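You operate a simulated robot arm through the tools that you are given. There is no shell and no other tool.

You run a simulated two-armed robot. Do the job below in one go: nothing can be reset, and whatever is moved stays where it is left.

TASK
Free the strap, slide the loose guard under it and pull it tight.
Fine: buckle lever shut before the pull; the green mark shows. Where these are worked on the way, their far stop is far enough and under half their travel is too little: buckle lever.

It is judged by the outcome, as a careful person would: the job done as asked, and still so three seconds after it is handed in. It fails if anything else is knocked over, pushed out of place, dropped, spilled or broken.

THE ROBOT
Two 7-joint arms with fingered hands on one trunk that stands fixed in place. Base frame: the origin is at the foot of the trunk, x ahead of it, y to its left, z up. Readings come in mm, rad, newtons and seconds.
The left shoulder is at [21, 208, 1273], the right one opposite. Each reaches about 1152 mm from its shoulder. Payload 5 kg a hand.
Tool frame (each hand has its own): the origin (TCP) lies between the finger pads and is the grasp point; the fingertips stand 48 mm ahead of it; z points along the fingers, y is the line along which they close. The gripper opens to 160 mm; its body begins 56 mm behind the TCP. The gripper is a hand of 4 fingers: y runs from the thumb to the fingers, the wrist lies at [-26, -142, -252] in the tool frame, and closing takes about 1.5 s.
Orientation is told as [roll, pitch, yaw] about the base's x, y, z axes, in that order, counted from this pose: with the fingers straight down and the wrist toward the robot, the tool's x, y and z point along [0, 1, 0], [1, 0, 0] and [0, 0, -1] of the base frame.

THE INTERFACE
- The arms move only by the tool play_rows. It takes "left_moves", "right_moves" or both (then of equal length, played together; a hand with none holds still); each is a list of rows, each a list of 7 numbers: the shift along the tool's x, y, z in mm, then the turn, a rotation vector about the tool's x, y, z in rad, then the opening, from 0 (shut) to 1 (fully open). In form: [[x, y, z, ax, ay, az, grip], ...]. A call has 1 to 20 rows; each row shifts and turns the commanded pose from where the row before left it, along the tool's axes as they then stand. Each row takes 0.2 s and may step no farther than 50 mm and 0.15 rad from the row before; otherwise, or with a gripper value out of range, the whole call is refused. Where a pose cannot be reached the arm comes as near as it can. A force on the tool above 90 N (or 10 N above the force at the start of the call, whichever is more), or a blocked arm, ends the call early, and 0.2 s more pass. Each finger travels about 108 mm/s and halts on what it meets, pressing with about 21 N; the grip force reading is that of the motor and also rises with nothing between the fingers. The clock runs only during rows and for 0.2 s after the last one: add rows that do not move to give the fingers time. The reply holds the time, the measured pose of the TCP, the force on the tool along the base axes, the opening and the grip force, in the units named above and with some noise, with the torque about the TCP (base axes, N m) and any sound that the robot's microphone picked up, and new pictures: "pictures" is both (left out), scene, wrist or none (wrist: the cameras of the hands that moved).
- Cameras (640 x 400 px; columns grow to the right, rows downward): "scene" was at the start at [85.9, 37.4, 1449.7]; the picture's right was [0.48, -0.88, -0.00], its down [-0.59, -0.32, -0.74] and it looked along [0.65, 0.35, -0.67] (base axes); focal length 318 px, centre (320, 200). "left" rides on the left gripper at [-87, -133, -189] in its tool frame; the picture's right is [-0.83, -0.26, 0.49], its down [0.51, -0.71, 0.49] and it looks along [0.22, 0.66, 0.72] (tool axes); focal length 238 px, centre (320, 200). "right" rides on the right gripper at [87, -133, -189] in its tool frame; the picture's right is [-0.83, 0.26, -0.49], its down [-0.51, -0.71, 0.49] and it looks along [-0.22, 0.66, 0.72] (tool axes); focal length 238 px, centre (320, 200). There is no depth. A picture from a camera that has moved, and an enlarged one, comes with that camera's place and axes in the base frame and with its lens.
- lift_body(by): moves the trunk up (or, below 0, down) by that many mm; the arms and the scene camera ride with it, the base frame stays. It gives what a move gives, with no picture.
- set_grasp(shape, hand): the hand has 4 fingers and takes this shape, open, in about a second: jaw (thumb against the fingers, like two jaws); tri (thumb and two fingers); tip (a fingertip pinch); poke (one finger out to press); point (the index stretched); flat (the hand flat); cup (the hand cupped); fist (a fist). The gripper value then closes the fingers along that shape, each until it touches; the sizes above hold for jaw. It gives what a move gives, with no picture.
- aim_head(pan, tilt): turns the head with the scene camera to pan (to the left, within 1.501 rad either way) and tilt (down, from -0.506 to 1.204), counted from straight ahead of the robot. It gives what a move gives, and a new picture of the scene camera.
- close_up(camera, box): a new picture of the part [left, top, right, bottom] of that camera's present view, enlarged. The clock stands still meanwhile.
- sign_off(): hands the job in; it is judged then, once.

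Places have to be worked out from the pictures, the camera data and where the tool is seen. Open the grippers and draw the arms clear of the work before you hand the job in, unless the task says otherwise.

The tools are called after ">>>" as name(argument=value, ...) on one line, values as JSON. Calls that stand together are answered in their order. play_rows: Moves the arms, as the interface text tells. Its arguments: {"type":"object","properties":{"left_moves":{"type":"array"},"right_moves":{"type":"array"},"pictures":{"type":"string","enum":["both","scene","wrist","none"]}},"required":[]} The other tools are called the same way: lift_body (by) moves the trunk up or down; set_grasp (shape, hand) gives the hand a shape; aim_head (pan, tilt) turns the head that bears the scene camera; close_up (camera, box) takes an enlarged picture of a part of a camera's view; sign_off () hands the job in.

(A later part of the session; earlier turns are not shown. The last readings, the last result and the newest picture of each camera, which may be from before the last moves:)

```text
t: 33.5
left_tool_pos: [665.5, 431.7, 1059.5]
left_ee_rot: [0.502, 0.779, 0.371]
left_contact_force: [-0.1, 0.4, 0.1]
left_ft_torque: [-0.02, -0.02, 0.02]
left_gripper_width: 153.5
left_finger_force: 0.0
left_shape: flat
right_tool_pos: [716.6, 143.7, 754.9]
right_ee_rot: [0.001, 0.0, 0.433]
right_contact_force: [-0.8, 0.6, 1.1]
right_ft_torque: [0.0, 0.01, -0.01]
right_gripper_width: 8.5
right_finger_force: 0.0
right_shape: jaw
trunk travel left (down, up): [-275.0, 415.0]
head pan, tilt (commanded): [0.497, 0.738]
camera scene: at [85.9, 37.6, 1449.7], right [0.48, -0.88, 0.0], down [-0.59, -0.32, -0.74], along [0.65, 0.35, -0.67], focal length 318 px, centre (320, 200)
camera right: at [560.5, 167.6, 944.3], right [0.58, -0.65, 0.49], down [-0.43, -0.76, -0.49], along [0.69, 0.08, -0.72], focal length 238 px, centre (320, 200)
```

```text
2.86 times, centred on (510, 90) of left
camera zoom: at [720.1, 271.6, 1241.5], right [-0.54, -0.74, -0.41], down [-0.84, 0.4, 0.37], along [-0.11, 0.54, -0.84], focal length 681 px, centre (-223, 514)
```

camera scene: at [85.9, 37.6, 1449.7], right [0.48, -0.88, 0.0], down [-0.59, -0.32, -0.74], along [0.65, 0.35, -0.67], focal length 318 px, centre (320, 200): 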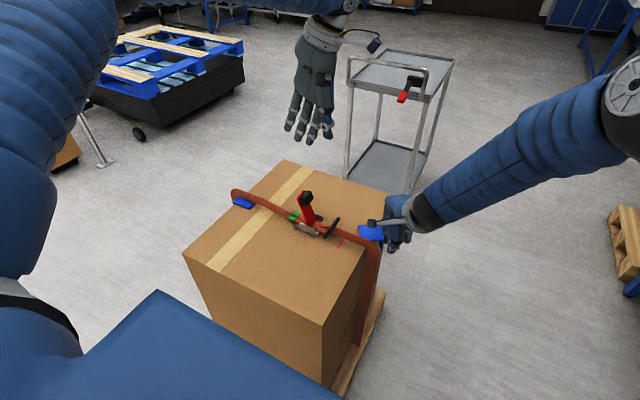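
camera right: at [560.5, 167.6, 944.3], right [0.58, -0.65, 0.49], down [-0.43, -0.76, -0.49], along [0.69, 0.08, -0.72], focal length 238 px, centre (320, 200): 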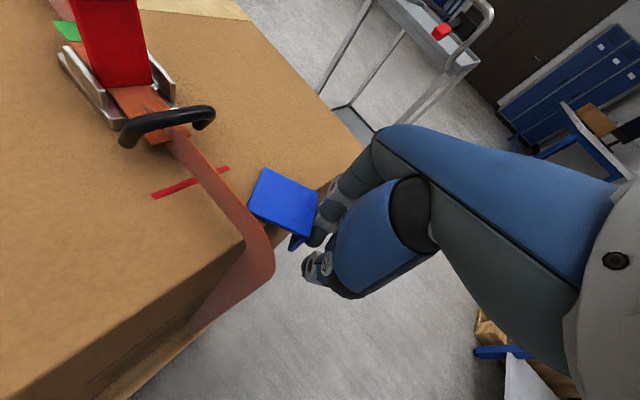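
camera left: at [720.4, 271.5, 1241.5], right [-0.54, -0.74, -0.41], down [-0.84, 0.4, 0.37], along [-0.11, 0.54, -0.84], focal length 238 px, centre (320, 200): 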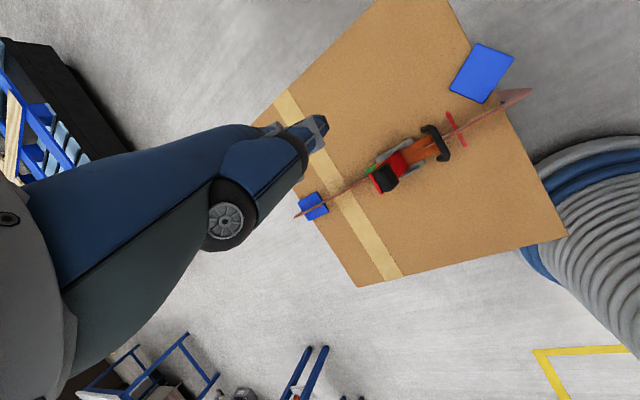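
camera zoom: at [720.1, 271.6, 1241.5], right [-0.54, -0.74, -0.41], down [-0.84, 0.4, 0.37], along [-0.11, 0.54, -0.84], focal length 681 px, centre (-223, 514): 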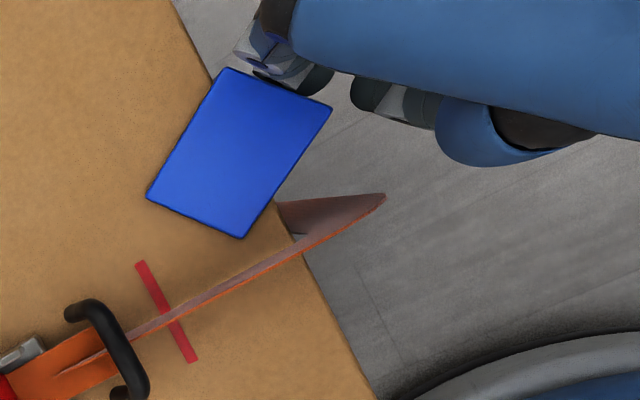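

The index finger is just touching near the flap's far third. I shift it toward the protruding near corner (−x) and then press slowly toward +y to square the guard.

>>> play_rows(right_moves=[[-3.3, -21.4, 0, 0, 0, 0, 0.05], [5.45, 2.52, 0, 0, 0, 0, 0.05], [5.45, 2.52, 0, 0, 0, 0, 0.05], [5.45, 2.52, 0, 0, 0, 0, 0.05], [5.45, 2.52, 0, 0, 0, 0, 0.05]])

>>> close_up(camera="left", box=[420, 20, 600, 160])

>>> close_up(camera="right", box=[140, 120, 380, 320])

```text
t: 34.7
left_tool_pos: [667.5, 430.5, 1059.7]
left_ee_rot: [0.504, 0.78, 0.369]
left_contact_force: [0.4, 0.0, 0.1]
left_ft_torque: [0.02, -0.02, 0.0]
left_gripper_width: 153.5
left_finger_force: 0.1
left_shape: flat
right_tool_pos: [697.8, 154.1, 756.0]
right_ee_rot: [0.0, 0.0, 0.432]
right_contact_force: [0.9, -2.8, -0.7]
right_ft_torque: [-0.05, 0.01, -0.08]
right_gripper_width: 8.1
right_finger_force: 0.0
right_shape: jaw
trunk travel left (down, up): [-275.0, 415.0]
head pan, tilt (commanded): [0.497, 0.738]
camera scene: at [86.0, 36.9, 1449.7], right [0.48, -0.88, 0.0], down [-0.59, -0.32, -0.74], along [0.65, 0.35, -0.67], focal length 318 px, centre (320, 200)
camera right: at [541.9, 178.8, 944.7], right [0.58, -0.65, 0.49], down [-0.43, -0.76, -0.49], along [0.69, 0.08, -0.72], focal length 238 px, centre (320, 200)
```

scene: 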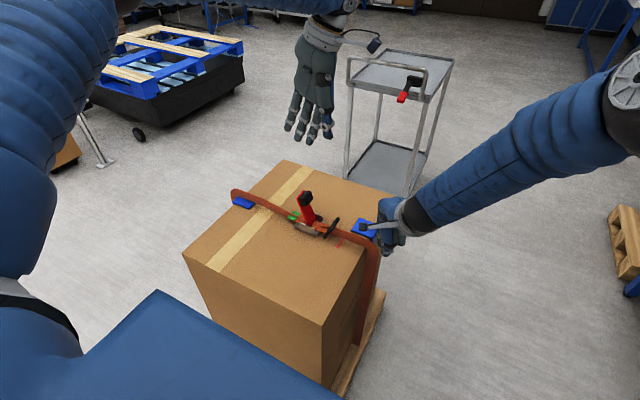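
right: 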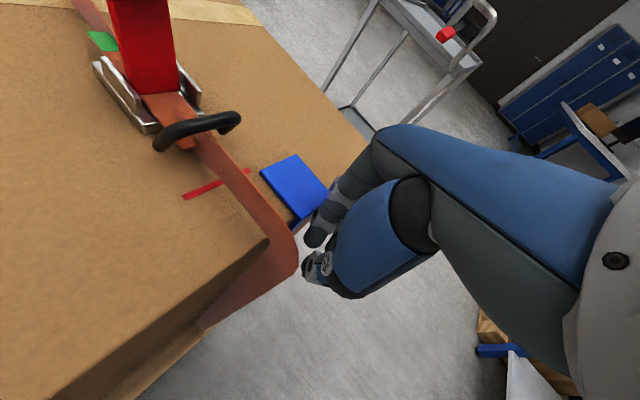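

```text
2.86 times, centred on (510, 90) of left
camera zoom: at [720.3, 270.7, 1241.6], right [-0.54, -0.74, -0.41], down [-0.84, 0.41, 0.37], along [-0.11, 0.54, -0.84], focal length 681 px, centre (-223, 514)
```

zoom: 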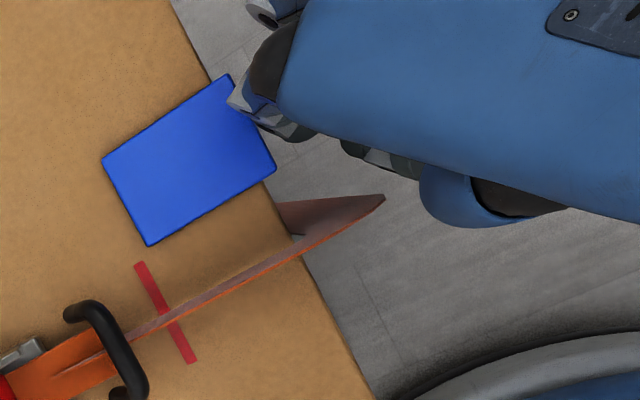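

```text
2.00 times, centred on (260, 220) of right
camera zoom: at [541.9, 178.8, 944.7], right [0.58, -0.65, 0.49], down [-0.43, -0.76, -0.49], along [0.69, 0.08, -0.72], focal length 477 px, centre (440, 160)
```

zoom: 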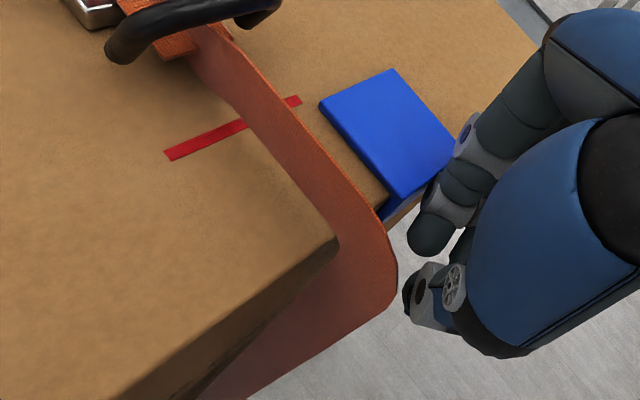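

The guard is square again: x≈690–748, y≈191–260, flap flush. I withdraw the right hand to −y as an observer, and bring the rolled left hand back behind the guard for a two-finger push.

>>> play_rows(right_moves=[[-35.4, -16.4, 0, 0, 0, 0, 0.05], [-35.4, -16.4, 0, 0, 0, 0, 0.05], [-35.4, -16.4, 0, 0, 0, 0, 0.05], [-35.4, -16.4, 0, 0, 0, 0, 0.05], [-35.4, -16.4, 0, 0, 0, 0, 0.05]], pictures="none")

>>> play_rows(left_moves=[[-36, 6.6, 3.7, 0, 0, 0, 1], [-36, 6.6, 3.7, 0, 0, 0, 1], [-36, 6.6, 3.7, 0, 0, 0, 1], [-36, 6.6, 3.7, 0, 0, 0, 1], [-36, 6.6, 3.7, 0, 0, 0, 1], [-36, 6.6, 3.7, 0, 0, 0, 1], [-36, 6.6, 3.7, 0, 0, 0, 1], [-36, 6.6, 3.7, 0, 0, 0, 1]])

>>> close_up(camera="scene", box=[320, 160, 420, 260])

>>> close_up(camera="right", box=[40, 0, 320, 180])

```text
t: 35.9
left_tool_pos: [665.9, 429.2, 1059.4]
left_ee_rot: [0.507, 0.78, 0.371]
left_contact_force: [-0.1, -1.3, 0.3]
left_ft_torque: [0.07, -0.02, -0.12]
left_gripper_width: 153.7
left_finger_force: 0.0
left_shape: flat
right_tool_pos: [698.5, -38.7, 756.5]
right_ee_rot: [0.002, 0.0, 0.435]
right_contact_force: [0.5, 0.9, 0.7]
right_ft_torque: [-0.03, -0.02, -0.01]
right_gripper_width: 8.2
right_finger_force: 0.1
right_shape: jaw
trunk travel left (down, up): [-275.0, 415.0]
head pan, tilt (commanded): [0.497, 0.738]
```

```text
t: 37.7
left_tool_pos: [679.9, 181.0, 906.2]
left_ee_rot: [0.505, 0.777, 0.374]
left_contact_force: [0.7, 0.9, 0.6]
left_ft_torque: [-0.04, -0.02, 0.09]
left_gripper_width: 153.3
left_finger_force: 0.0
left_shape: flat
right_tool_pos: [699.0, -38.1, 755.3]
right_ee_rot: [0.002, 0.0, 0.432]
right_contact_force: [0.2, -0.8, 0.0]
right_ft_torque: [0.08, 0.04, -0.01]
right_gripper_width: 8.0
right_finger_force: 0.1
right_shape: jaw
trunk travel left (down, up): [-275.0, 415.0]
head pan, tilt (commanded): [0.497, 0.738]
camera scene: at [86.5, 36.4, 1449.7], right [0.48, -0.88, 0.0], down [-0.59, -0.32, -0.74], along [0.65, 0.35, -0.67], focal length 318 px, centre (320, 200)
camera left: at [733.4, 20.8, 1088.1], right [-0.53, -0.74, -0.41], down [-0.84, 0.4, 0.37], along [-0.11, 0.54, -0.84], focal length 238 px, centre (320, 200)
```

scene: 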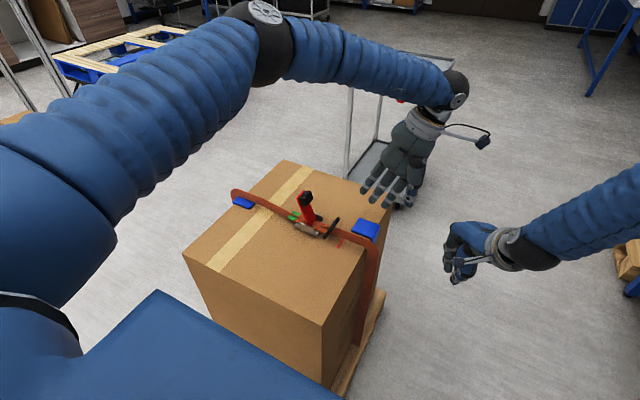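
left: 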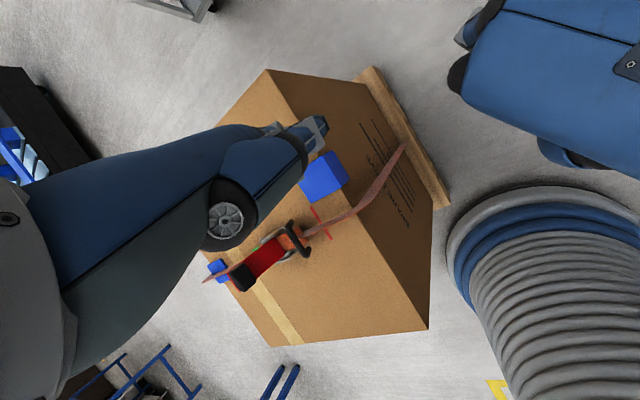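

```text
4.00 times, centred on (370, 210) of scene
camera zoom: at [86.5, 36.4, 1449.7], right [0.48, -0.88, 0.0], down [-0.59, -0.32, -0.74], along [0.65, 0.35, -0.67], focal length 1272 px, centre (120, 160)
```

zoom: 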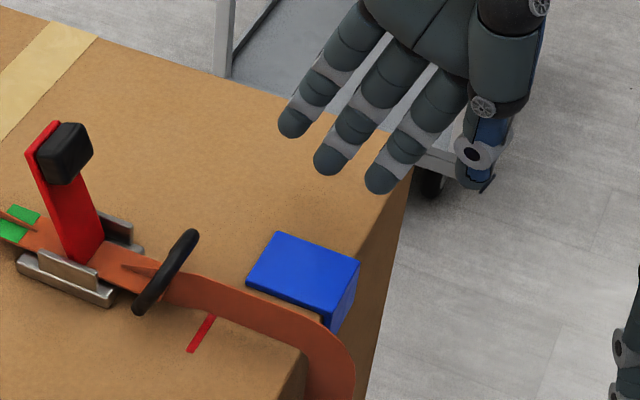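

```text
2.22 times, centred on (180, 90) of right
camera zoom: at [542.8, -15.0, 945.2], right [0.59, -0.65, 0.49], down [-0.43, -0.76, -0.49], along [0.69, 0.08, -0.72], focal length 530 px, centre (631, 444)
```

zoom: 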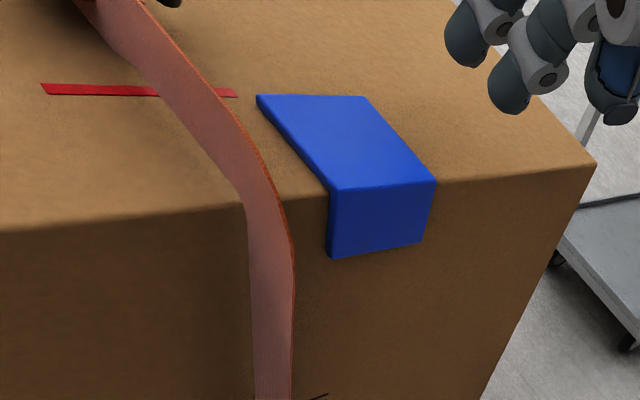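

Both fingertips are level at x≈805 with index at y≈196 and middle at y≈240, behind the square guard. I lower them to the box top in small steps.

>>> play_rows(left_moves=[[-5.2, 10.5, 9.4, 0, 0, 0, 1], [-5.2, 10.5, 9.4, 0, 0, 0, 1], [-1.03, 2.1, 1.9, 0, 0, 0, 1], [-1.03, 2.1, 1.9, 0, 0, 0, 1], [0, 0, 0, 0, 0, 0, 1]], pictures="none")

>>> close_up(camera="scene", box=[320, 160, 420, 260])

>>> close_up(camera="right", box=[40, 0, 320, 180])

```text
t: 38.9
left_tool_pos: [676.8, 180.2, 870.0]
left_ee_rot: [0.503, 0.781, 0.37]
left_contact_force: [0.1, -0.3, 0.6]
left_ft_torque: [-0.01, 0.03, 0.01]
left_gripper_width: 153.6
left_finger_force: 0.0
left_shape: flat
right_tool_pos: [698.6, -38.2, 756.3]
right_ee_rot: [0.001, -0.001, 0.434]
right_contact_force: [0.2, -0.8, -0.2]
right_ft_torque: [0.0, 0.02, -0.01]
right_gripper_width: 8.1
right_finger_force: 0.1
right_shape: jaw
trunk travel left (down, up): [-275.0, 415.0]
head pan, tilt (commanded): [0.497, 0.738]
```

```text
4.00 times, centred on (370, 210) of scene
camera zoom: at [86.0, 37.2, 1449.8], right [0.48, -0.88, 0.0], down [-0.59, -0.32, -0.74], along [0.65, 0.35, -0.67], focal length 1272 px, centre (120, 160)
```

zoom: 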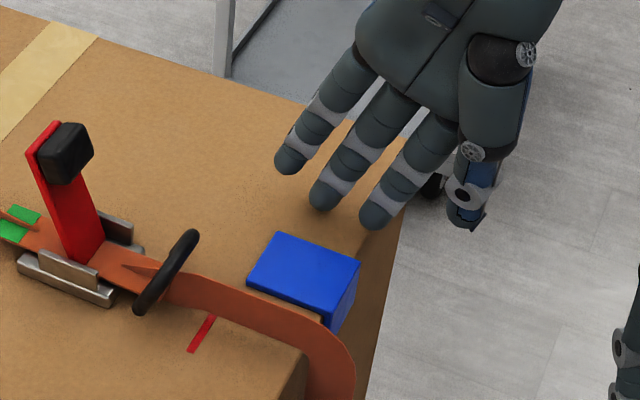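

```text
2.22 times, centred on (180, 90) of right
camera zoom: at [542.4, -14.5, 945.5], right [0.59, -0.65, 0.49], down [-0.43, -0.76, -0.49], along [0.69, 0.08, -0.72], focal length 530 px, centre (631, 444)
```

zoom: 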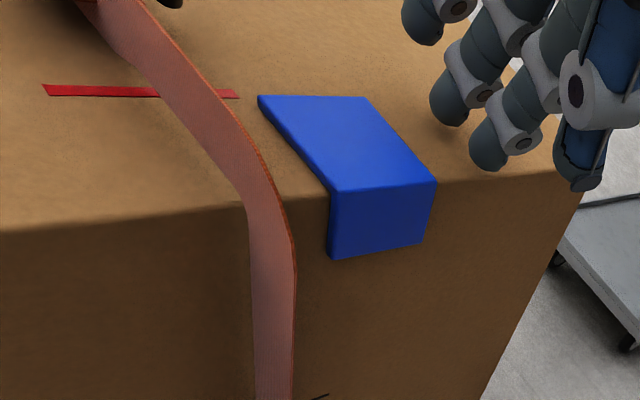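

No contact yet at TCP z=870; I go down in 2 mm steps.

>>> play_rows(left_moves=[[-0.7, 1.4, 1.25, 0, 0, 0, 1], [-0.7, 1.4, 1.25, 0, 0, 0, 1], [0, 0, 0, 0, 0, 0, 1]], pictures="none")

```text
t: 39.7
left_tool_pos: [676.4, 179.0, 866.8]
left_ee_rot: [0.504, 0.781, 0.371]
left_contact_force: [-0.4, 0.5, 0.3]
left_ft_torque: [0.02, -0.04, 0.0]
left_gripper_width: 153.7
left_finger_force: 0.1
left_shape: flat
right_tool_pos: [698.9, -37.7, 755.2]
right_ee_rot: [0.0, 0.001, 0.433]
right_contact_force: [1.3, 0.0, 0.1]
right_ft_torque: [-0.03, -0.02, 0.0]
right_gripper_width: 8.0
right_finger_force: 0.1
right_shape: jaw
trunk travel left (down, up): [-275.0, 415.0]
head pan, tilt (commanded): [0.497, 0.738]
```

>>> play_rows(left_moves=[[-0.7, 1.4, 1.25, 0, 0, 0, 1], [-0.7, 1.4, 1.25, 0, 0, 0, 1], [0, 0, 0, 0, 0, 0, 1]], pictures="none")

```text
t: 40.5
left_tool_pos: [677.4, 177.1, 864.0]
left_ee_rot: [0.503, 0.777, 0.369]
left_contact_force: [-1.4, -5.2, 20.7]
left_ft_torque: [0.58, -2.4, -0.54]
left_gripper_width: 153.6
left_finger_force: 0.1
left_shape: flat
right_tool_pos: [697.0, -38.1, 757.3]
right_ee_rot: [0.0, -0.001, 0.434]
right_contact_force: [0.5, -0.8, -0.4]
right_ft_torque: [-0.01, 0.02, 0.03]
right_gripper_width: 8.1
right_finger_force: 0.1
right_shape: jaw
trunk travel left (down, up): [-275.0, 415.0]
head pan, tilt (commanded): [0.497, 0.738]
```

Contact (21 N) at TCP z≈864. I raise 3 mm so the tips hover, then push −x 50 mm in 10 mm steps and check.

>>> play_rows(left_moves=[[1.03, -2.1, -1.87, 0, 0, 0, 1], [0, -6.63, 7.49, 0, 0, 0, 1], [0, -6.63, 7.49, 0, 0, 0, 1], [0, -6.63, 7.49, 0, 0, 0, 1], [0, -6.63, 7.49, 0, 0, 0, 1], [0, -6.63, 7.49, 0, 0, 0, 1]])

>>> close_up(camera="scene", box=[320, 160, 420, 260])

>>> close_up(camera="right", box=[40, 0, 320, 180])

```text
t: 41.9
left_tool_pos: [626.5, 181.3, 864.2]
left_ee_rot: [0.504, 0.779, 0.371]
left_contact_force: [1.0, 0.2, 4.9]
left_ft_torque: [0.22, -0.69, -0.09]
left_gripper_width: 0.0
left_finger_force: 0.0
left_shape: flat
right_tool_pos: [698.5, -38.2, 757.2]
right_ee_rot: [0.002, 0.0, 0.432]
right_contact_force: [-0.4, 0.4, 0.4]
right_ft_torque: [0.01, 0.0, 0.0]
right_gripper_width: 8.1
right_finger_force: 0.0
right_shape: jaw
trunk travel left (down, up): [-275.0, 415.0]
head pan, tilt (commanded): [0.497, 0.738]
camera scene: at [85.6, 37.4, 1449.7], right [0.48, -0.88, 0.0], down [-0.59, -0.32, -0.74], along [0.65, 0.35, -0.67], focal length 318 px, centre (320, 200)
camera left: at [680.1, 21.0, 1047.0], right [-0.54, -0.74, -0.41], down [-0.84, 0.4, 0.37], along [-0.11, 0.54, -0.84], focal length 238 px, centre (320, 200)
```

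scene: 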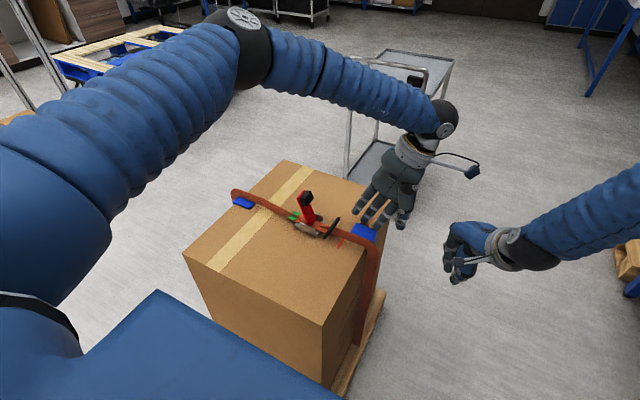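
left: 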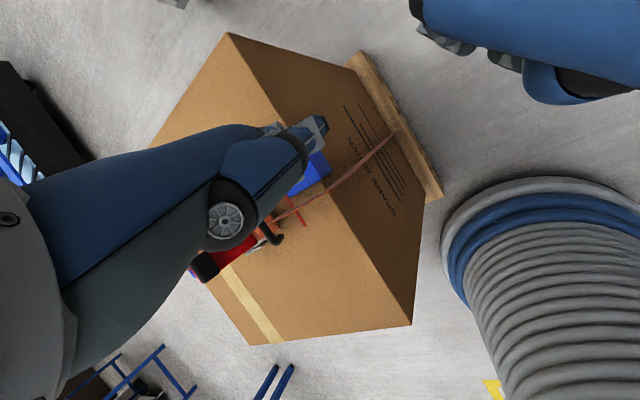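

```text
4.00 times, centred on (370, 210) of scene
camera zoom: at [85.6, 37.4, 1449.7], right [0.48, -0.88, 0.0], down [-0.59, -0.32, -0.74], along [0.65, 0.35, -0.67], focal length 1272 px, centre (120, 160)
```

zoom: 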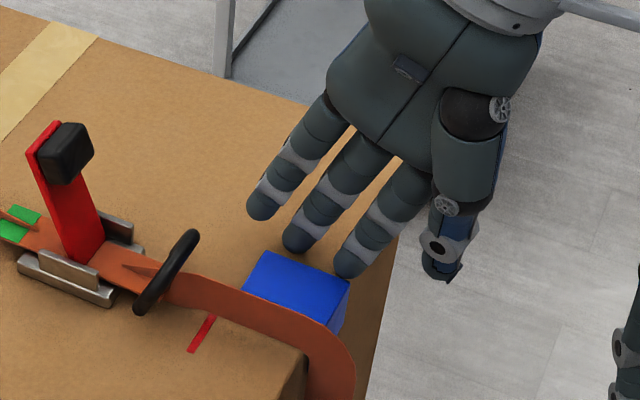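

```text
2.22 times, centred on (180, 90) of right
camera zoom: at [542.2, -14.4, 945.6], right [0.59, -0.65, 0.49], down [-0.43, -0.76, -0.49], along [0.69, 0.08, -0.72], focal length 530 px, centre (631, 444)
```

zoom: 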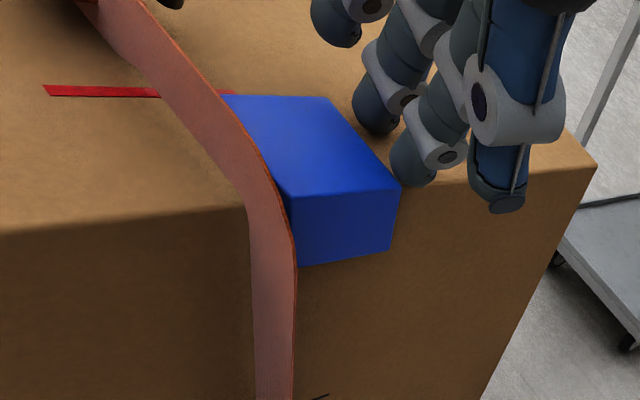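

The two-finger push keeps the guard square (now x≈674–731, just meeting the strap). About 55 mm remains to centre it under the strap; I push 30 mm more and check.

>>> play_rows(left_moves=[[0, -6.63, 7.49, 0, 0, 0, 1], [0, -6.63, 7.49, 0, 0, 0, 1], [0, -6.63, 7.49, 0, 0, 0, 1], [0, 0, 0, 0, 0, 0, 1]])

>>> close_up(camera="scene", box=[320, 160, 420, 260])

>>> close_up(camera="right", box=[40, 0, 320, 180])

```text
t: 42.9
left_tool_pos: [597.4, 180.4, 865.8]
left_ee_rot: [0.504, 0.78, 0.369]
left_contact_force: [1.9, 0.6, 3.5]
left_ft_torque: [0.19, -0.47, -0.04]
left_gripper_width: 0.1
left_finger_force: 0.0
left_shape: flat
right_tool_pos: [699.3, -37.4, 757.1]
right_ee_rot: [0.002, -0.002, 0.431]
right_contact_force: [0.1, 0.8, 0.0]
right_ft_torque: [-0.02, 0.04, 0.03]
right_gripper_width: 8.2
right_finger_force: 0.1
right_shape: jaw
trunk travel left (down, up): [-275.0, 415.0]
head pan, tilt (commanded): [0.497, 0.738]
camera scene: at [85.9, 37.1, 1449.7], right [0.48, -0.88, 0.0], down [-0.59, -0.32, -0.74], along [0.65, 0.35, -0.67], focal length 318 px, centre (320, 200)
camera left: at [650.5, 20.6, 1047.2], right [-0.54, -0.74, -0.41], down [-0.84, 0.4, 0.37], along [-0.11, 0.54, -0.84], focal length 238 px, centre (320, 200)
```

scene: 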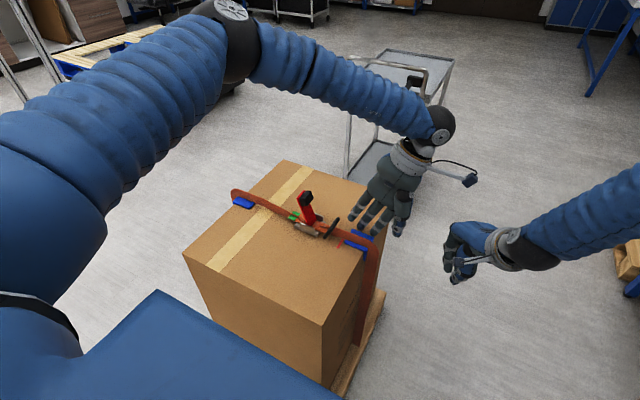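
left: 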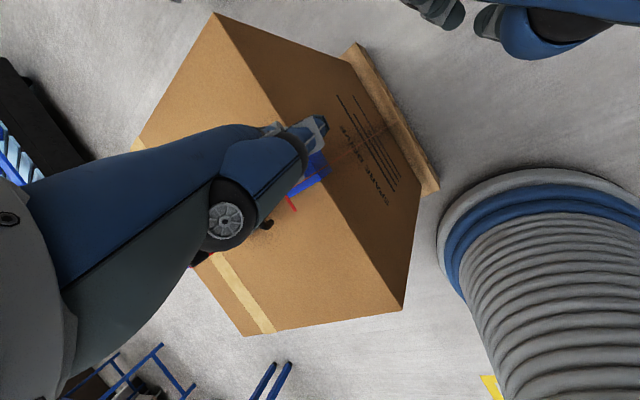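

```text
4.00 times, centred on (370, 210) of scene
camera zoom: at [85.9, 37.1, 1449.7], right [0.48, -0.88, 0.0], down [-0.59, -0.32, -0.74], along [0.65, 0.35, -0.67], focal length 1272 px, centre (120, 160)
```

zoom: 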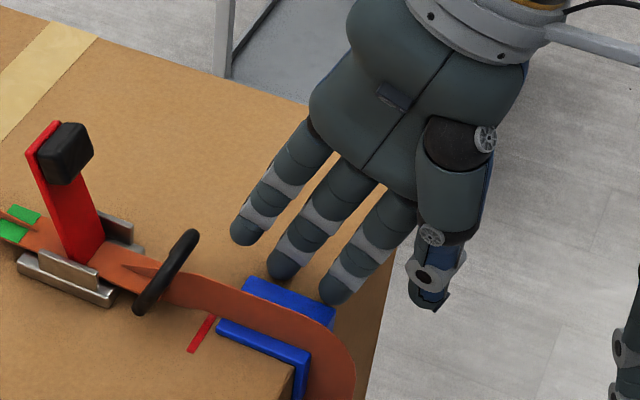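

```text
2.22 times, centred on (180, 90) of right
camera zoom: at [542.4, -14.6, 945.5], right [0.59, -0.65, 0.49], down [-0.43, -0.76, -0.49], along [0.69, 0.08, -0.72], focal length 530 px, centre (631, 444)
```

zoom: 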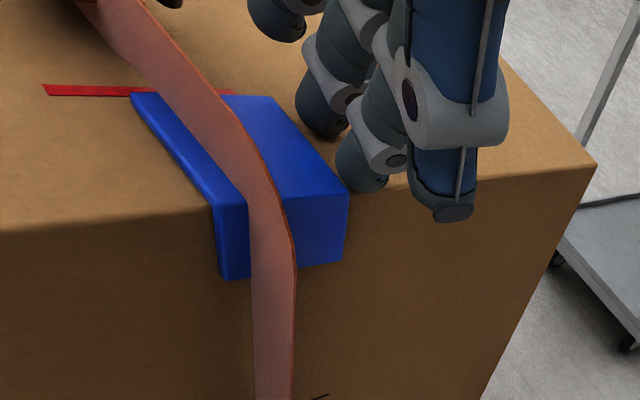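

The guard is under the strap, showing on both sides: it spans x≈636–696 while the strap/red tick centre is at ≈646. I push the last ~19 mm.

>>> play_rows(left_moves=[[0, -4.2, 4.75, 0, 0, 0, 1], [0, -4.2, 4.75, 0, 0, 0, 1], [0, -4.2, 4.75, 0, 0, 0, 1], [0, 0, 0, 0, 0, 0, 1]])

>>> close_up(camera="scene", box=[320, 160, 420, 260])

>>> close_up(camera="right", box=[40, 0, 320, 180])

```text
t: 43.9
left_tool_pos: [578.5, 180.4, 865.0]
left_ee_rot: [0.504, 0.78, 0.37]
left_contact_force: [0.1, -0.1, 1.7]
left_ft_torque: [0.11, -0.28, 0.01]
left_gripper_width: 0.0
left_finger_force: 0.0
left_shape: flat
right_tool_pos: [698.3, -38.6, 756.6]
right_ee_rot: [0.001, 0.001, 0.433]
right_contact_force: [0.0, -0.3, 0.3]
right_ft_torque: [-0.01, -0.01, -0.03]
right_gripper_width: 7.9
right_finger_force: 0.0
right_shape: jaw
trunk travel left (down, up): [-275.0, 415.0]
head pan, tilt (commanded): [0.497, 0.738]
camera scene: at [85.9, 37.2, 1449.7], right [0.48, -0.88, 0.0], down [-0.59, -0.32, -0.74], along [0.65, 0.35, -0.67], focal length 318 px, centre (320, 200)
camera left: at [631.8, 20.8, 1047.6], right [-0.54, -0.74, -0.41], down [-0.84, 0.4, 0.37], along [-0.11, 0.54, -0.84], focal length 238 px, centre (320, 200)
```

scene: 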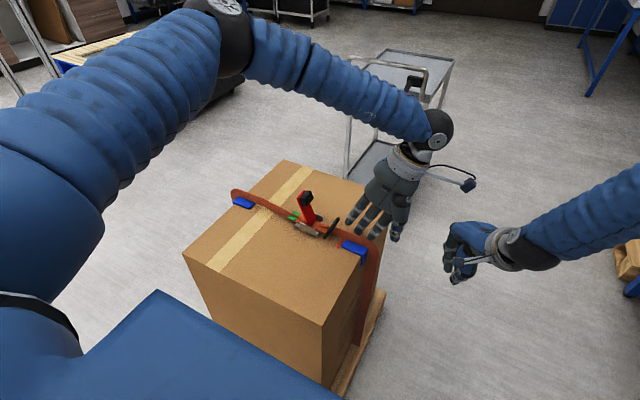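
left: 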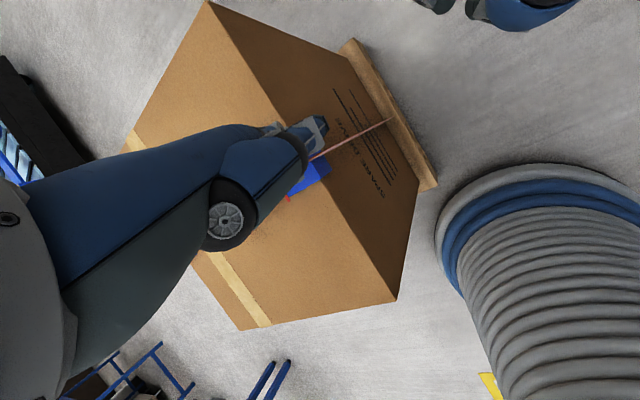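

```text
4.00 times, centred on (370, 210) of scene
camera zoom: at [85.9, 37.2, 1449.7], right [0.48, -0.88, 0.0], down [-0.59, -0.32, -0.74], along [0.65, 0.35, -0.67], focal length 1272 px, centre (120, 160)
```

zoom: 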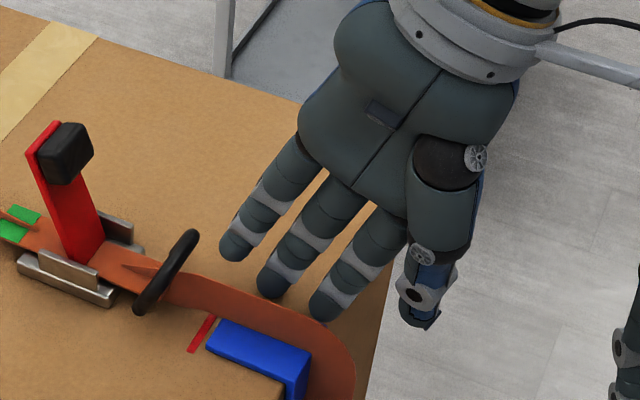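

```text
2.22 times, centred on (180, 90) of right
camera zoom: at [542.4, -14.5, 945.5], right [0.59, -0.65, 0.49], down [-0.43, -0.76, -0.49], along [0.69, 0.08, -0.72], focal length 530 px, centre (631, 444)
```

zoom: 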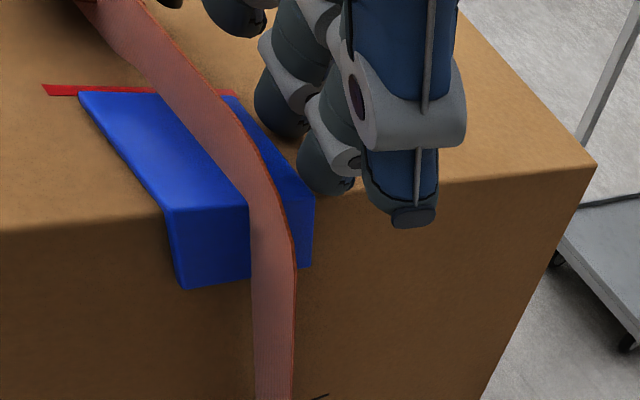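

The guard is now centred: x≈618–680 with the strap at x≈647 and the red tick at its inner edge. I withdraw the left fingers (+x, then up and back to +y).

>>> play_rows(left_moves=[[0, 19.9, -22.5, 0, 0, 0, 1], [11.4, -23.4, -20.8, 0, 0, 0, 1], [11.4, -23.4, -20.8, 0, 0, 0, 1], [11.4, -23.4, -20.8, 0, 0, 0, 1], [38.7, -5.1, -4.5, 0, 0, 0, 1], [38.7, -5.1, -4.5, 0, 0, 0, 1], [38.7, -5.1, -4.5, 0, 0, 0, 1], [38.7, -5.1, -4.5, 0, 0, 0, 1], [38.7, -5.1, -4.5, 0, 0, 0, 1], [38.7, -5.1, -4.5, 0, 0, 0, 1], [38.7, -5.1, -4.5, 0, 0, 0, 1], [38.7, -5.1, -4.5, 0, 0, 0, 1], [38.7, -5.1, -4.5, 0, 0, 0, 1]])

>>> close_up(camera="scene", box=[280, 180, 400, 270])

>>> close_up(camera="right", box=[0, 0, 320, 200])

```text
t: 46.7
left_tool_pos: [608.0, 488.3, 1142.8]
left_ee_rot: [0.503, 0.779, 0.368]
left_contact_force: [0.3, 0.5, -0.5]
left_ft_torque: [-0.03, 0.03, 0.05]
left_gripper_width: 153.7
left_finger_force: 0.0
left_shape: flat
right_tool_pos: [699.3, -38.5, 756.2]
right_ee_rot: [0.001, 0.001, 0.433]
right_contact_force: [-0.8, 0.1, -0.3]
right_ft_torque: [0.02, -0.01, -0.02]
right_gripper_width: 8.2
right_finger_force: 0.1
right_shape: jaw
trunk travel left (down, up): [-275.0, 415.0]
head pan, tilt (commanded): [0.497, 0.738]
camera scene: at [85.5, 38.2, 1449.7], right [0.48, -0.88, 0.0], down [-0.59, -0.32, -0.74], along [0.65, 0.35, -0.67], focal length 318 px, centre (320, 200)
camera left: at [662.0, 329.5, 1324.9], right [-0.54, -0.74, -0.41], down [-0.84, 0.41, 0.37], along [-0.11, 0.54, -0.84], focal length 238 px, centre (320, 200)
```

scene: 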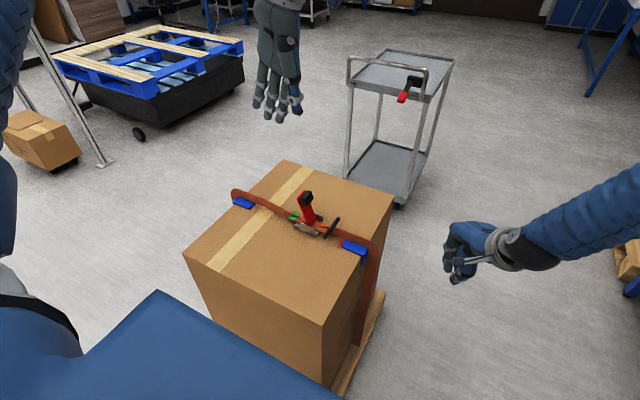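
left: 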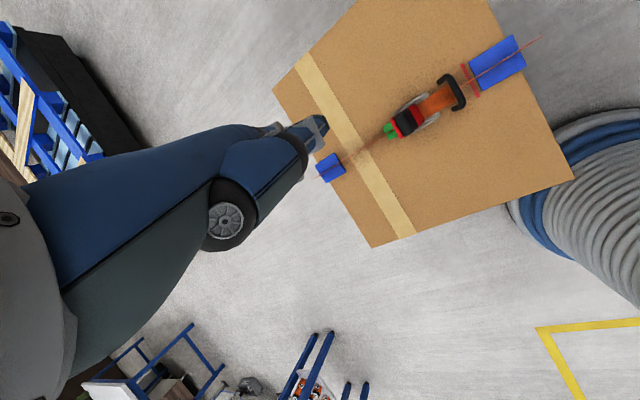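

```text
4.44 times, centred on (340, 225) of scene
camera zoom: at [85.5, 38.2, 1449.7], right [0.48, -0.88, 0.0], down [-0.59, -0.32, -0.74], along [0.65, 0.35, -0.67], focal length 1414 px, centre (231, 89)
```

zoom: 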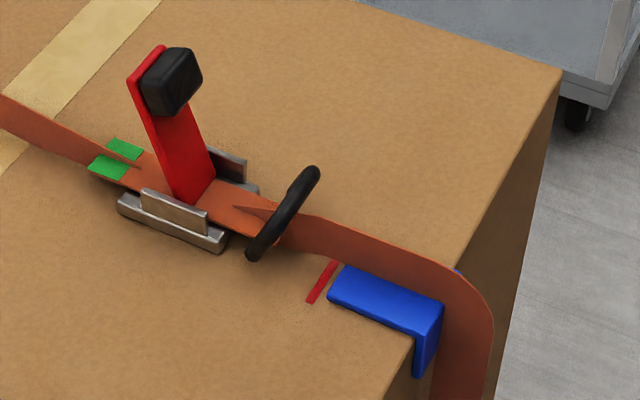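

```text
2.00 times, centred on (160, 100) of right
camera zoom: at [542.1, -13.9, 945.7], right [0.58, -0.65, 0.49], down [-0.43, -0.76, -0.49], along [0.69, 0.08, -0.72], focal length 477 px, centre (640, 400)
```

zoom: 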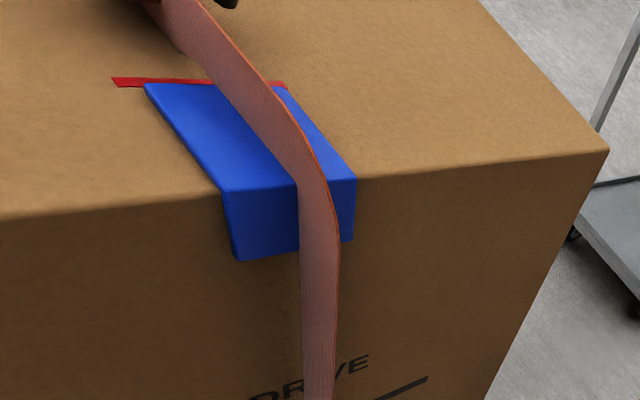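

I check the centring from the overhead left camera.

>>> close_up(camera="left", box=[420, 10, 580, 130])

```text
3.33 times, centred on (500, 70) of left
camera zoom: at [662.0, 329.5, 1324.9], right [-0.54, -0.74, -0.41], down [-0.84, 0.41, 0.37], along [-0.11, 0.54, -0.84], focal length 794 px, centre (-280, 633)
```

zoom: 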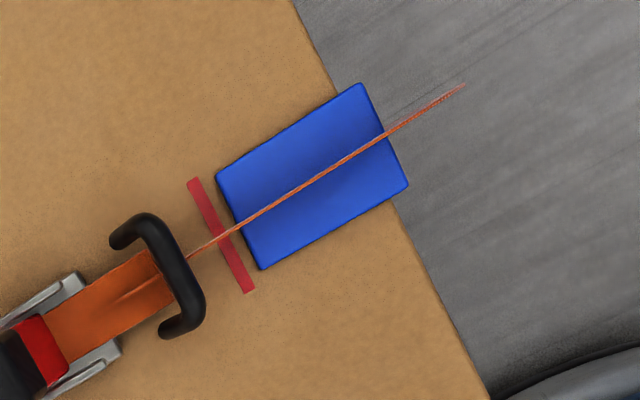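

The guard is square and centred under the strap, just inside the red tick. Next I turn the left hand back upright and return it to the jaw shape to shut the lever.

>>> play_rows(left_moves=[[0, 0, 0, 0, -0.0774, 0.0874, 1], [0, 0, 0, 0, -0.0774, 0.0874, 1], [0, 0, 0, 0, -0.0774, 0.0874, 1], [0, 0, 0, -0.141, 0, 0, 1], [0, 0, 0, -0.141, 0, 0, 1], [0, 0, 0, -0.141, 0, 0, 1], [0, 0, 0, -0.141, 0, 0, 1], [0, 0, 0, -0.141, 0, 0, 1], [0, 0, 0, -0.141, 0, 0, 1], [0, 0, 0, 0, 0, 0, 1]], pictures="none")

>>> set_grasp(shape="jaw", hand="left")

```text
t: 48.9
left_tool_pos: [609.4, 485.2, 1140.5]
left_ee_rot: [0.001, -0.001, -0.002]
left_contact_force: [0.3, -0.2, -0.1]
left_ft_torque: [0.0, 0.04, -0.03]
left_gripper_width: 0.0
left_finger_force: 0.0
left_shape: flat
right_tool_pos: [697.9, -38.6, 757.7]
right_ee_rot: [0.001, 0.003, 0.433]
right_contact_force: [0.4, -0.9, -1.1]
right_ft_torque: [0.03, 0.06, 0.04]
right_gripper_width: 8.2
right_finger_force: 0.0
right_shape: jaw
trunk travel left (down, up): [-275.0, 415.0]
head pan, tilt (commanded): [0.497, 0.738]
```

```text
t: 49.8
left_tool_pos: [609.8, 486.1, 1141.5]
left_ee_rot: [0.0, 0.001, 0.001]
left_contact_force: [0.0, -0.2, 0.2]
left_ft_torque: [0.03, 0.01, -0.01]
left_gripper_width: 159.7
left_finger_force: 0.1
left_shape: jaw
right_tool_pos: [700.2, -37.8, 756.3]
right_ee_rot: [0.002, 0.0, 0.433]
right_contact_force: [0.4, -0.3, 0.3]
right_ft_torque: [0.01, -0.01, 0.01]
right_gripper_width: 8.2
right_finger_force: 0.0
right_shape: jaw
trunk travel left (down, up): [-275.0, 415.0]
head pan, tilt (commanded): [0.497, 0.738]
```

I move the right hand further out of the way (−y, up), and shift the left hand to x≈656 above the lever with the jaw part-open.

>>> play_rows(left_moves=[[0, 15, 0, 0, 0, 0, 0.8], [0, 16, 0, 0, 0, 0, 0.6], [0, 16, 0, 0, 0, 0, 0.6], [0, 0, 0, 0, 0, 0, 0.6], [0, 0, 0, 0, 0, 0, 0.6]], right_moves=[[-33.6, -4.5, -28.8, 0, 0, 0, 0.05], [-33.6, -4.5, -28.8, 0, 0, 0, 0.05], [-33.6, -4.5, -28.8, 0, 0, 0, 0.05], [-33.6, -4.5, -28.8, 0, 0, 0, 0.05], [-33.6, -4.5, -28.8, 0, 0, 0, 0.05]], pictures="none")

```text
t: 51.0
left_tool_pos: [654.9, 485.5, 1141.6]
left_ee_rot: [0.001, 0.0, 0.001]
left_contact_force: [0.7, -0.5, 1.7]
left_ft_torque: [0.13, -0.03, 0.0]
left_gripper_width: 96.5
left_finger_force: 0.1
left_shape: jaw
right_tool_pos: [748.6, -201.0, 900.6]
right_ee_rot: [0.001, 0.003, 0.433]
right_contact_force: [-1.3, 0.2, -1.2]
right_ft_torque: [0.03, -0.16, -0.01]
right_gripper_width: 8.2
right_finger_force: 0.0
right_shape: jaw
trunk travel left (down, up): [-275.0, 415.0]
head pan, tilt (commanded): [0.497, 0.738]
```

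Now I retrace the earlier exit path in reverse: roll the left hand to 1.5 rad above the knob.

>>> play_rows(left_moves=[[0, 0, 0, 0, 0.15, 0, 0.6], [-20, 0, 0, 0, 0.15, 0, 0.6], [-20, 0, 0, 0, 0.15, 0, 0.6], [-20, 0, 0, 0, 0.15, 0, 0.6], [-20, 0, 0, 0, 0.15, 0, 0.6], [-20, 0, 0, 0, 0.15, 0, 0.6], [-20, 0, 0, 0, 0.15, 0, 0.6], [-20, 0, 0, 0, 0.15, 0, 0.6], [-20, 0, 0, 0, 0.15, 0, 0.6], [-30, 0, 0, 0, 0.15, 0, 0.6], [-30, 0, 0, 0, 0, 0, 0.6], [-35, 0, 0, 0, 0, 0, 0.6]])

>>> close_up(camera="scene", box=[260, 140, 400, 260])

```text
t: 53.6
left_tool_pos: [656.8, 358.1, 954.2]
left_ee_rot: [1.502, -0.001, 0.0]
left_contact_force: [0.6, 0.1, 0.3]
left_ft_torque: [-0.05, 0.0, 0.11]
left_gripper_width: 96.6
left_finger_force: 0.0
left_shape: jaw
right_tool_pos: [750.7, -198.7, 900.2]
right_ee_rot: [0.0, 0.002, 0.432]
right_contact_force: [0.0, -0.1, -0.1]
right_ft_torque: [0.06, 0.02, 0.01]
right_gripper_width: 7.9
right_finger_force: 0.2
right_shape: jaw
trunk travel left (down, up): [-275.0, 415.0]
head pan, tilt (commanded): [0.497, 0.738]
camera scene: at [87.4, 36.7, 1449.6], right [0.48, -0.88, 0.0], down [-0.59, -0.32, -0.74], along [0.65, 0.35, -0.67], focal length 318 px, centre (320, 200)
camera left: at [524.7, 162.5, 882.4], right [-0.26, 0.43, -0.87], down [-0.71, 0.52, 0.47], along [0.66, 0.74, 0.17], focal length 238 px, centre (320, 200)
```

scene: 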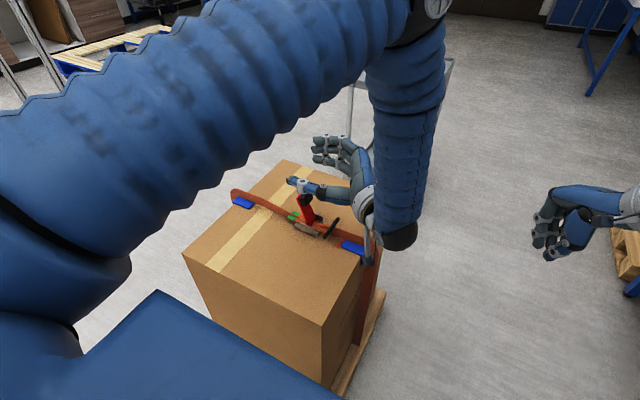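
left: 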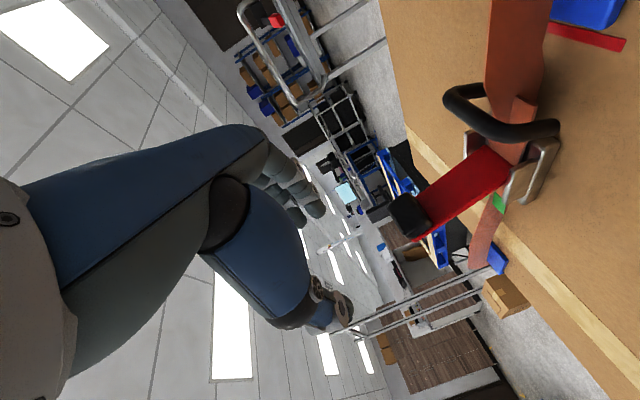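

```text
3.33 times, centred on (330, 200) of scene
camera zoom: at [87.4, 36.7, 1449.6], right [0.48, -0.88, 0.0], down [-0.59, -0.32, -0.74], along [0.65, 0.35, -0.67], focal length 1060 px, centre (287, 200)
```

zoom: 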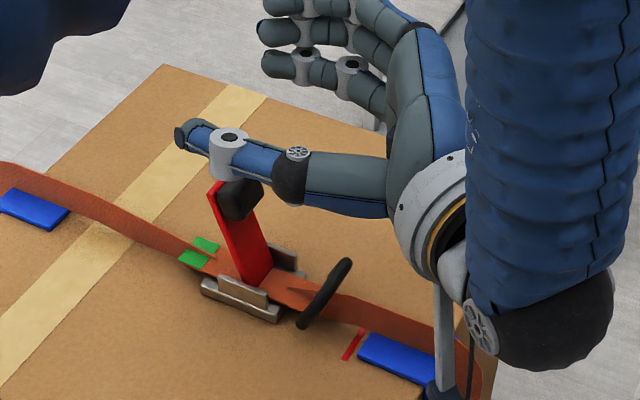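

The hand is above the knob. I descend ~96 mm to the same pose where I released it before, fingers either side of the knob.

>>> play_rows(left_moves=[[-32, 0, 0, 0, 0, 0, 0.6], [-32, 0, 0, 0, 0, 0, 0.6], [-30, 0, 0, 0, 0, 0, 0.6], [0, 0, 0, 0, 0, 0, 0.6]])

>>> close_up(camera="left", box=[240, 150, 480, 340])

>>> close_up(camera="scene", box=[260, 160, 400, 280])

```text
t: 54.6
left_tool_pos: [654.7, 350.5, 861.0]
left_ee_rot: [1.5, 0.0, 0.0]
left_contact_force: [-1.6, -0.7, 0.3]
left_ft_torque: [-0.02, -0.02, -0.04]
left_gripper_width: 96.4
left_finger_force: 0.0
left_shape: jaw
right_tool_pos: [749.8, -199.3, 901.7]
right_ee_rot: [0.001, -0.001, 0.432]
right_contact_force: [-0.5, -0.1, 0.6]
right_ft_torque: [-0.02, -0.04, 0.0]
right_gripper_width: 8.1
right_finger_force: 0.0
right_shape: jaw
trunk travel left (down, up): [-275.0, 415.0]
head pan, tilt (commanded): [0.497, 0.738]
camera scene: at [85.2, 37.1, 1449.9], right [0.48, -0.88, 0.0], down [-0.59, -0.32, -0.74], along [0.65, 0.35, -0.67], focal length 318 px, centre (320, 200)
camera left: at [523.3, 155.0, 788.9], right [-0.26, 0.43, -0.87], down [-0.71, 0.53, 0.47], along [0.66, 0.74, 0.17], focal length 238 px, centre (320, 200)
```

scene: 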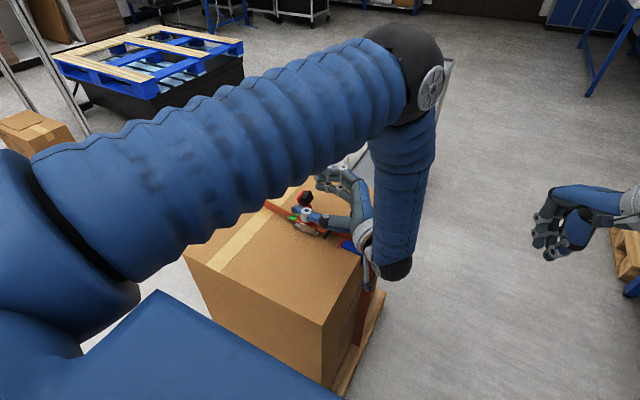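
left: 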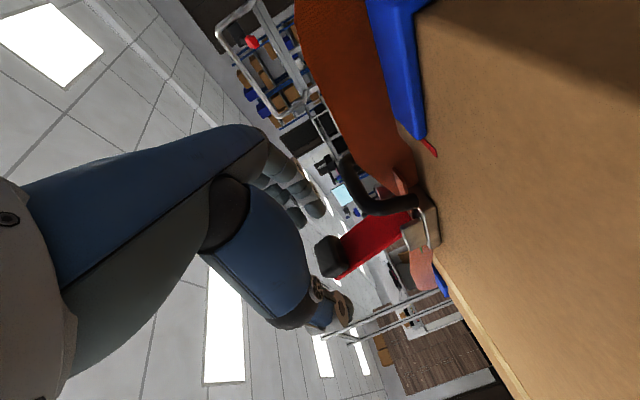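

```text
2.11 times, centred on (360, 245) of left
camera zoom: at [523.3, 155.0, 788.9], right [-0.26, 0.43, -0.87], down [-0.71, 0.53, 0.47], along [0.66, 0.74, 0.17], focal length 502 px, centre (236, 105)
```

zoom: 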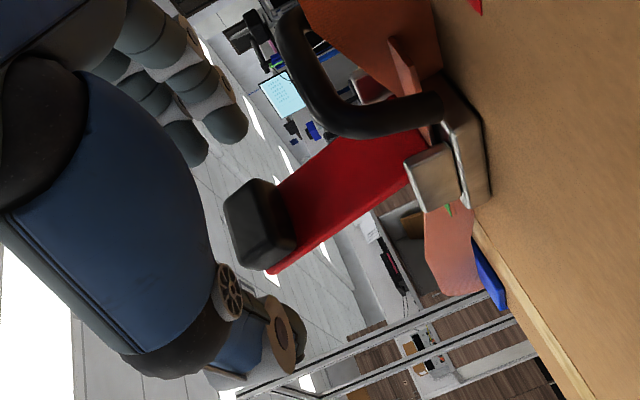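

```text
3.33 times, centred on (330, 220) of scene
camera zoom: at [85.2, 37.1, 1449.9], right [0.48, -0.88, 0.0], down [-0.59, -0.32, -0.74], along [0.65, 0.35, -0.67], focal length 1060 px, centre (287, 133)
```

zoom: 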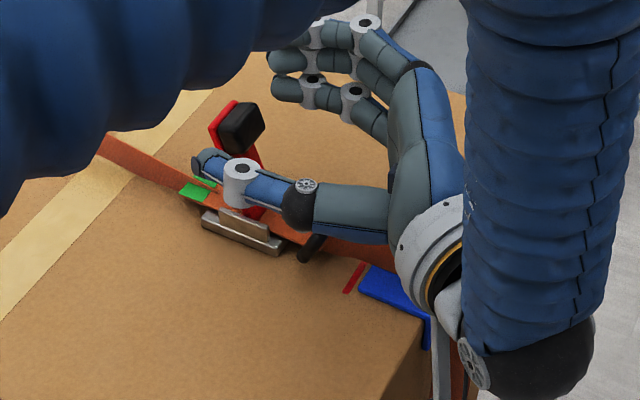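

Same pose as at release, with the knob between thumb and fingers. I close on it.

>>> play_rows(left_moves=[[0, 0, 0, 0, 0, 0, 0.35], [0, 0, 0, 0, 0, 0, 0.15], [0, 0, 0, 0, 0, 0, 0.0], [0, 0, 0, 0, 0, 0, 0.0], [0, 0, 0, 0, 0, 0, 0.0]], pictures="none")

>>> close_up(camera="left", box=[240, 150, 480, 340])

```text
t: 55.8
left_tool_pos: [655.2, 351.9, 860.3]
left_ee_rot: [1.498, 0.002, 0.001]
left_contact_force: [-13.4, 0.4, -1.7]
left_ft_torque: [-0.09, -0.07, 0.57]
left_gripper_width: 28.1
left_finger_force: 21.0
left_shape: jaw
right_tool_pos: [748.8, -199.8, 900.6]
right_ee_rot: [0.0, 0.001, 0.432]
right_contact_force: [0.7, 0.7, 0.1]
right_ft_torque: [-0.01, -0.02, 0.02]
right_gripper_width: 8.3
right_finger_force: 0.1
right_shape: jaw
trunk travel left (down, up): [-275.0, 415.0]
head pan, tilt (commanded): [0.497, 0.738]
```

```text
2.11 times, centred on (360, 245) of left
camera zoom: at [522.3, 155.3, 788.7], right [-0.26, 0.43, -0.87], down [-0.71, 0.52, 0.47], along [0.66, 0.74, 0.17], focal length 502 px, centre (236, 105)
```

zoom: 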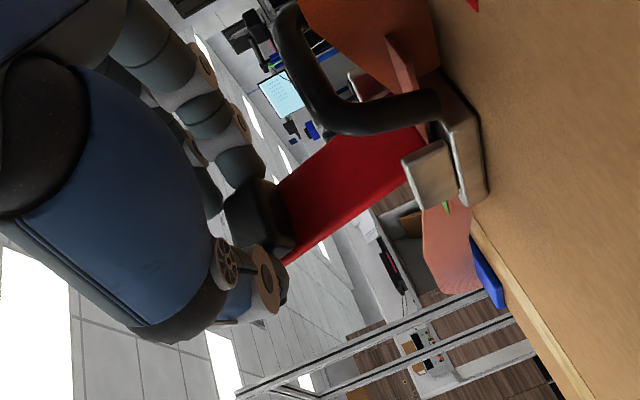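

The knob is gripped (28 mm). From the recorded arc the pivot is near y≈370, z≈761, so I swing the lever back toward shut in 0.1 rad steps, checking forces.

>>> play_rows(left_moves=[[2.06, 0, 9.86, 0, -0.1, 0, 0], [2.06, 0, 9.86, 0, -0.1, 0, 0], [2.06, 0, 9.86, 0, -0.1, 0, 0], [2.06, 0, 9.86, 0, -0.1, 0, 0]], pictures="none")

```text
t: 56.8
left_tool_pos: [654.2, 391.5, 860.8]
left_ee_rot: [1.097, 0.0, -0.002]
left_contact_force: [-13.7, 1.4, 0.3]
left_ft_torque: [-0.04, 0.12, 0.48]
left_gripper_width: 27.8
left_finger_force: 21.1
left_shape: jaw
right_tool_pos: [748.6, -200.5, 900.7]
right_ee_rot: [-0.001, 0.002, 0.432]
right_contact_force: [-0.5, 0.4, -0.1]
right_ft_torque: [-0.02, 0.0, -0.01]
right_gripper_width: 8.0
right_finger_force: 0.0
right_shape: jaw
trunk travel left (down, up): [-275.0, 415.0]
head pan, tilt (commanded): [0.497, 0.738]
```

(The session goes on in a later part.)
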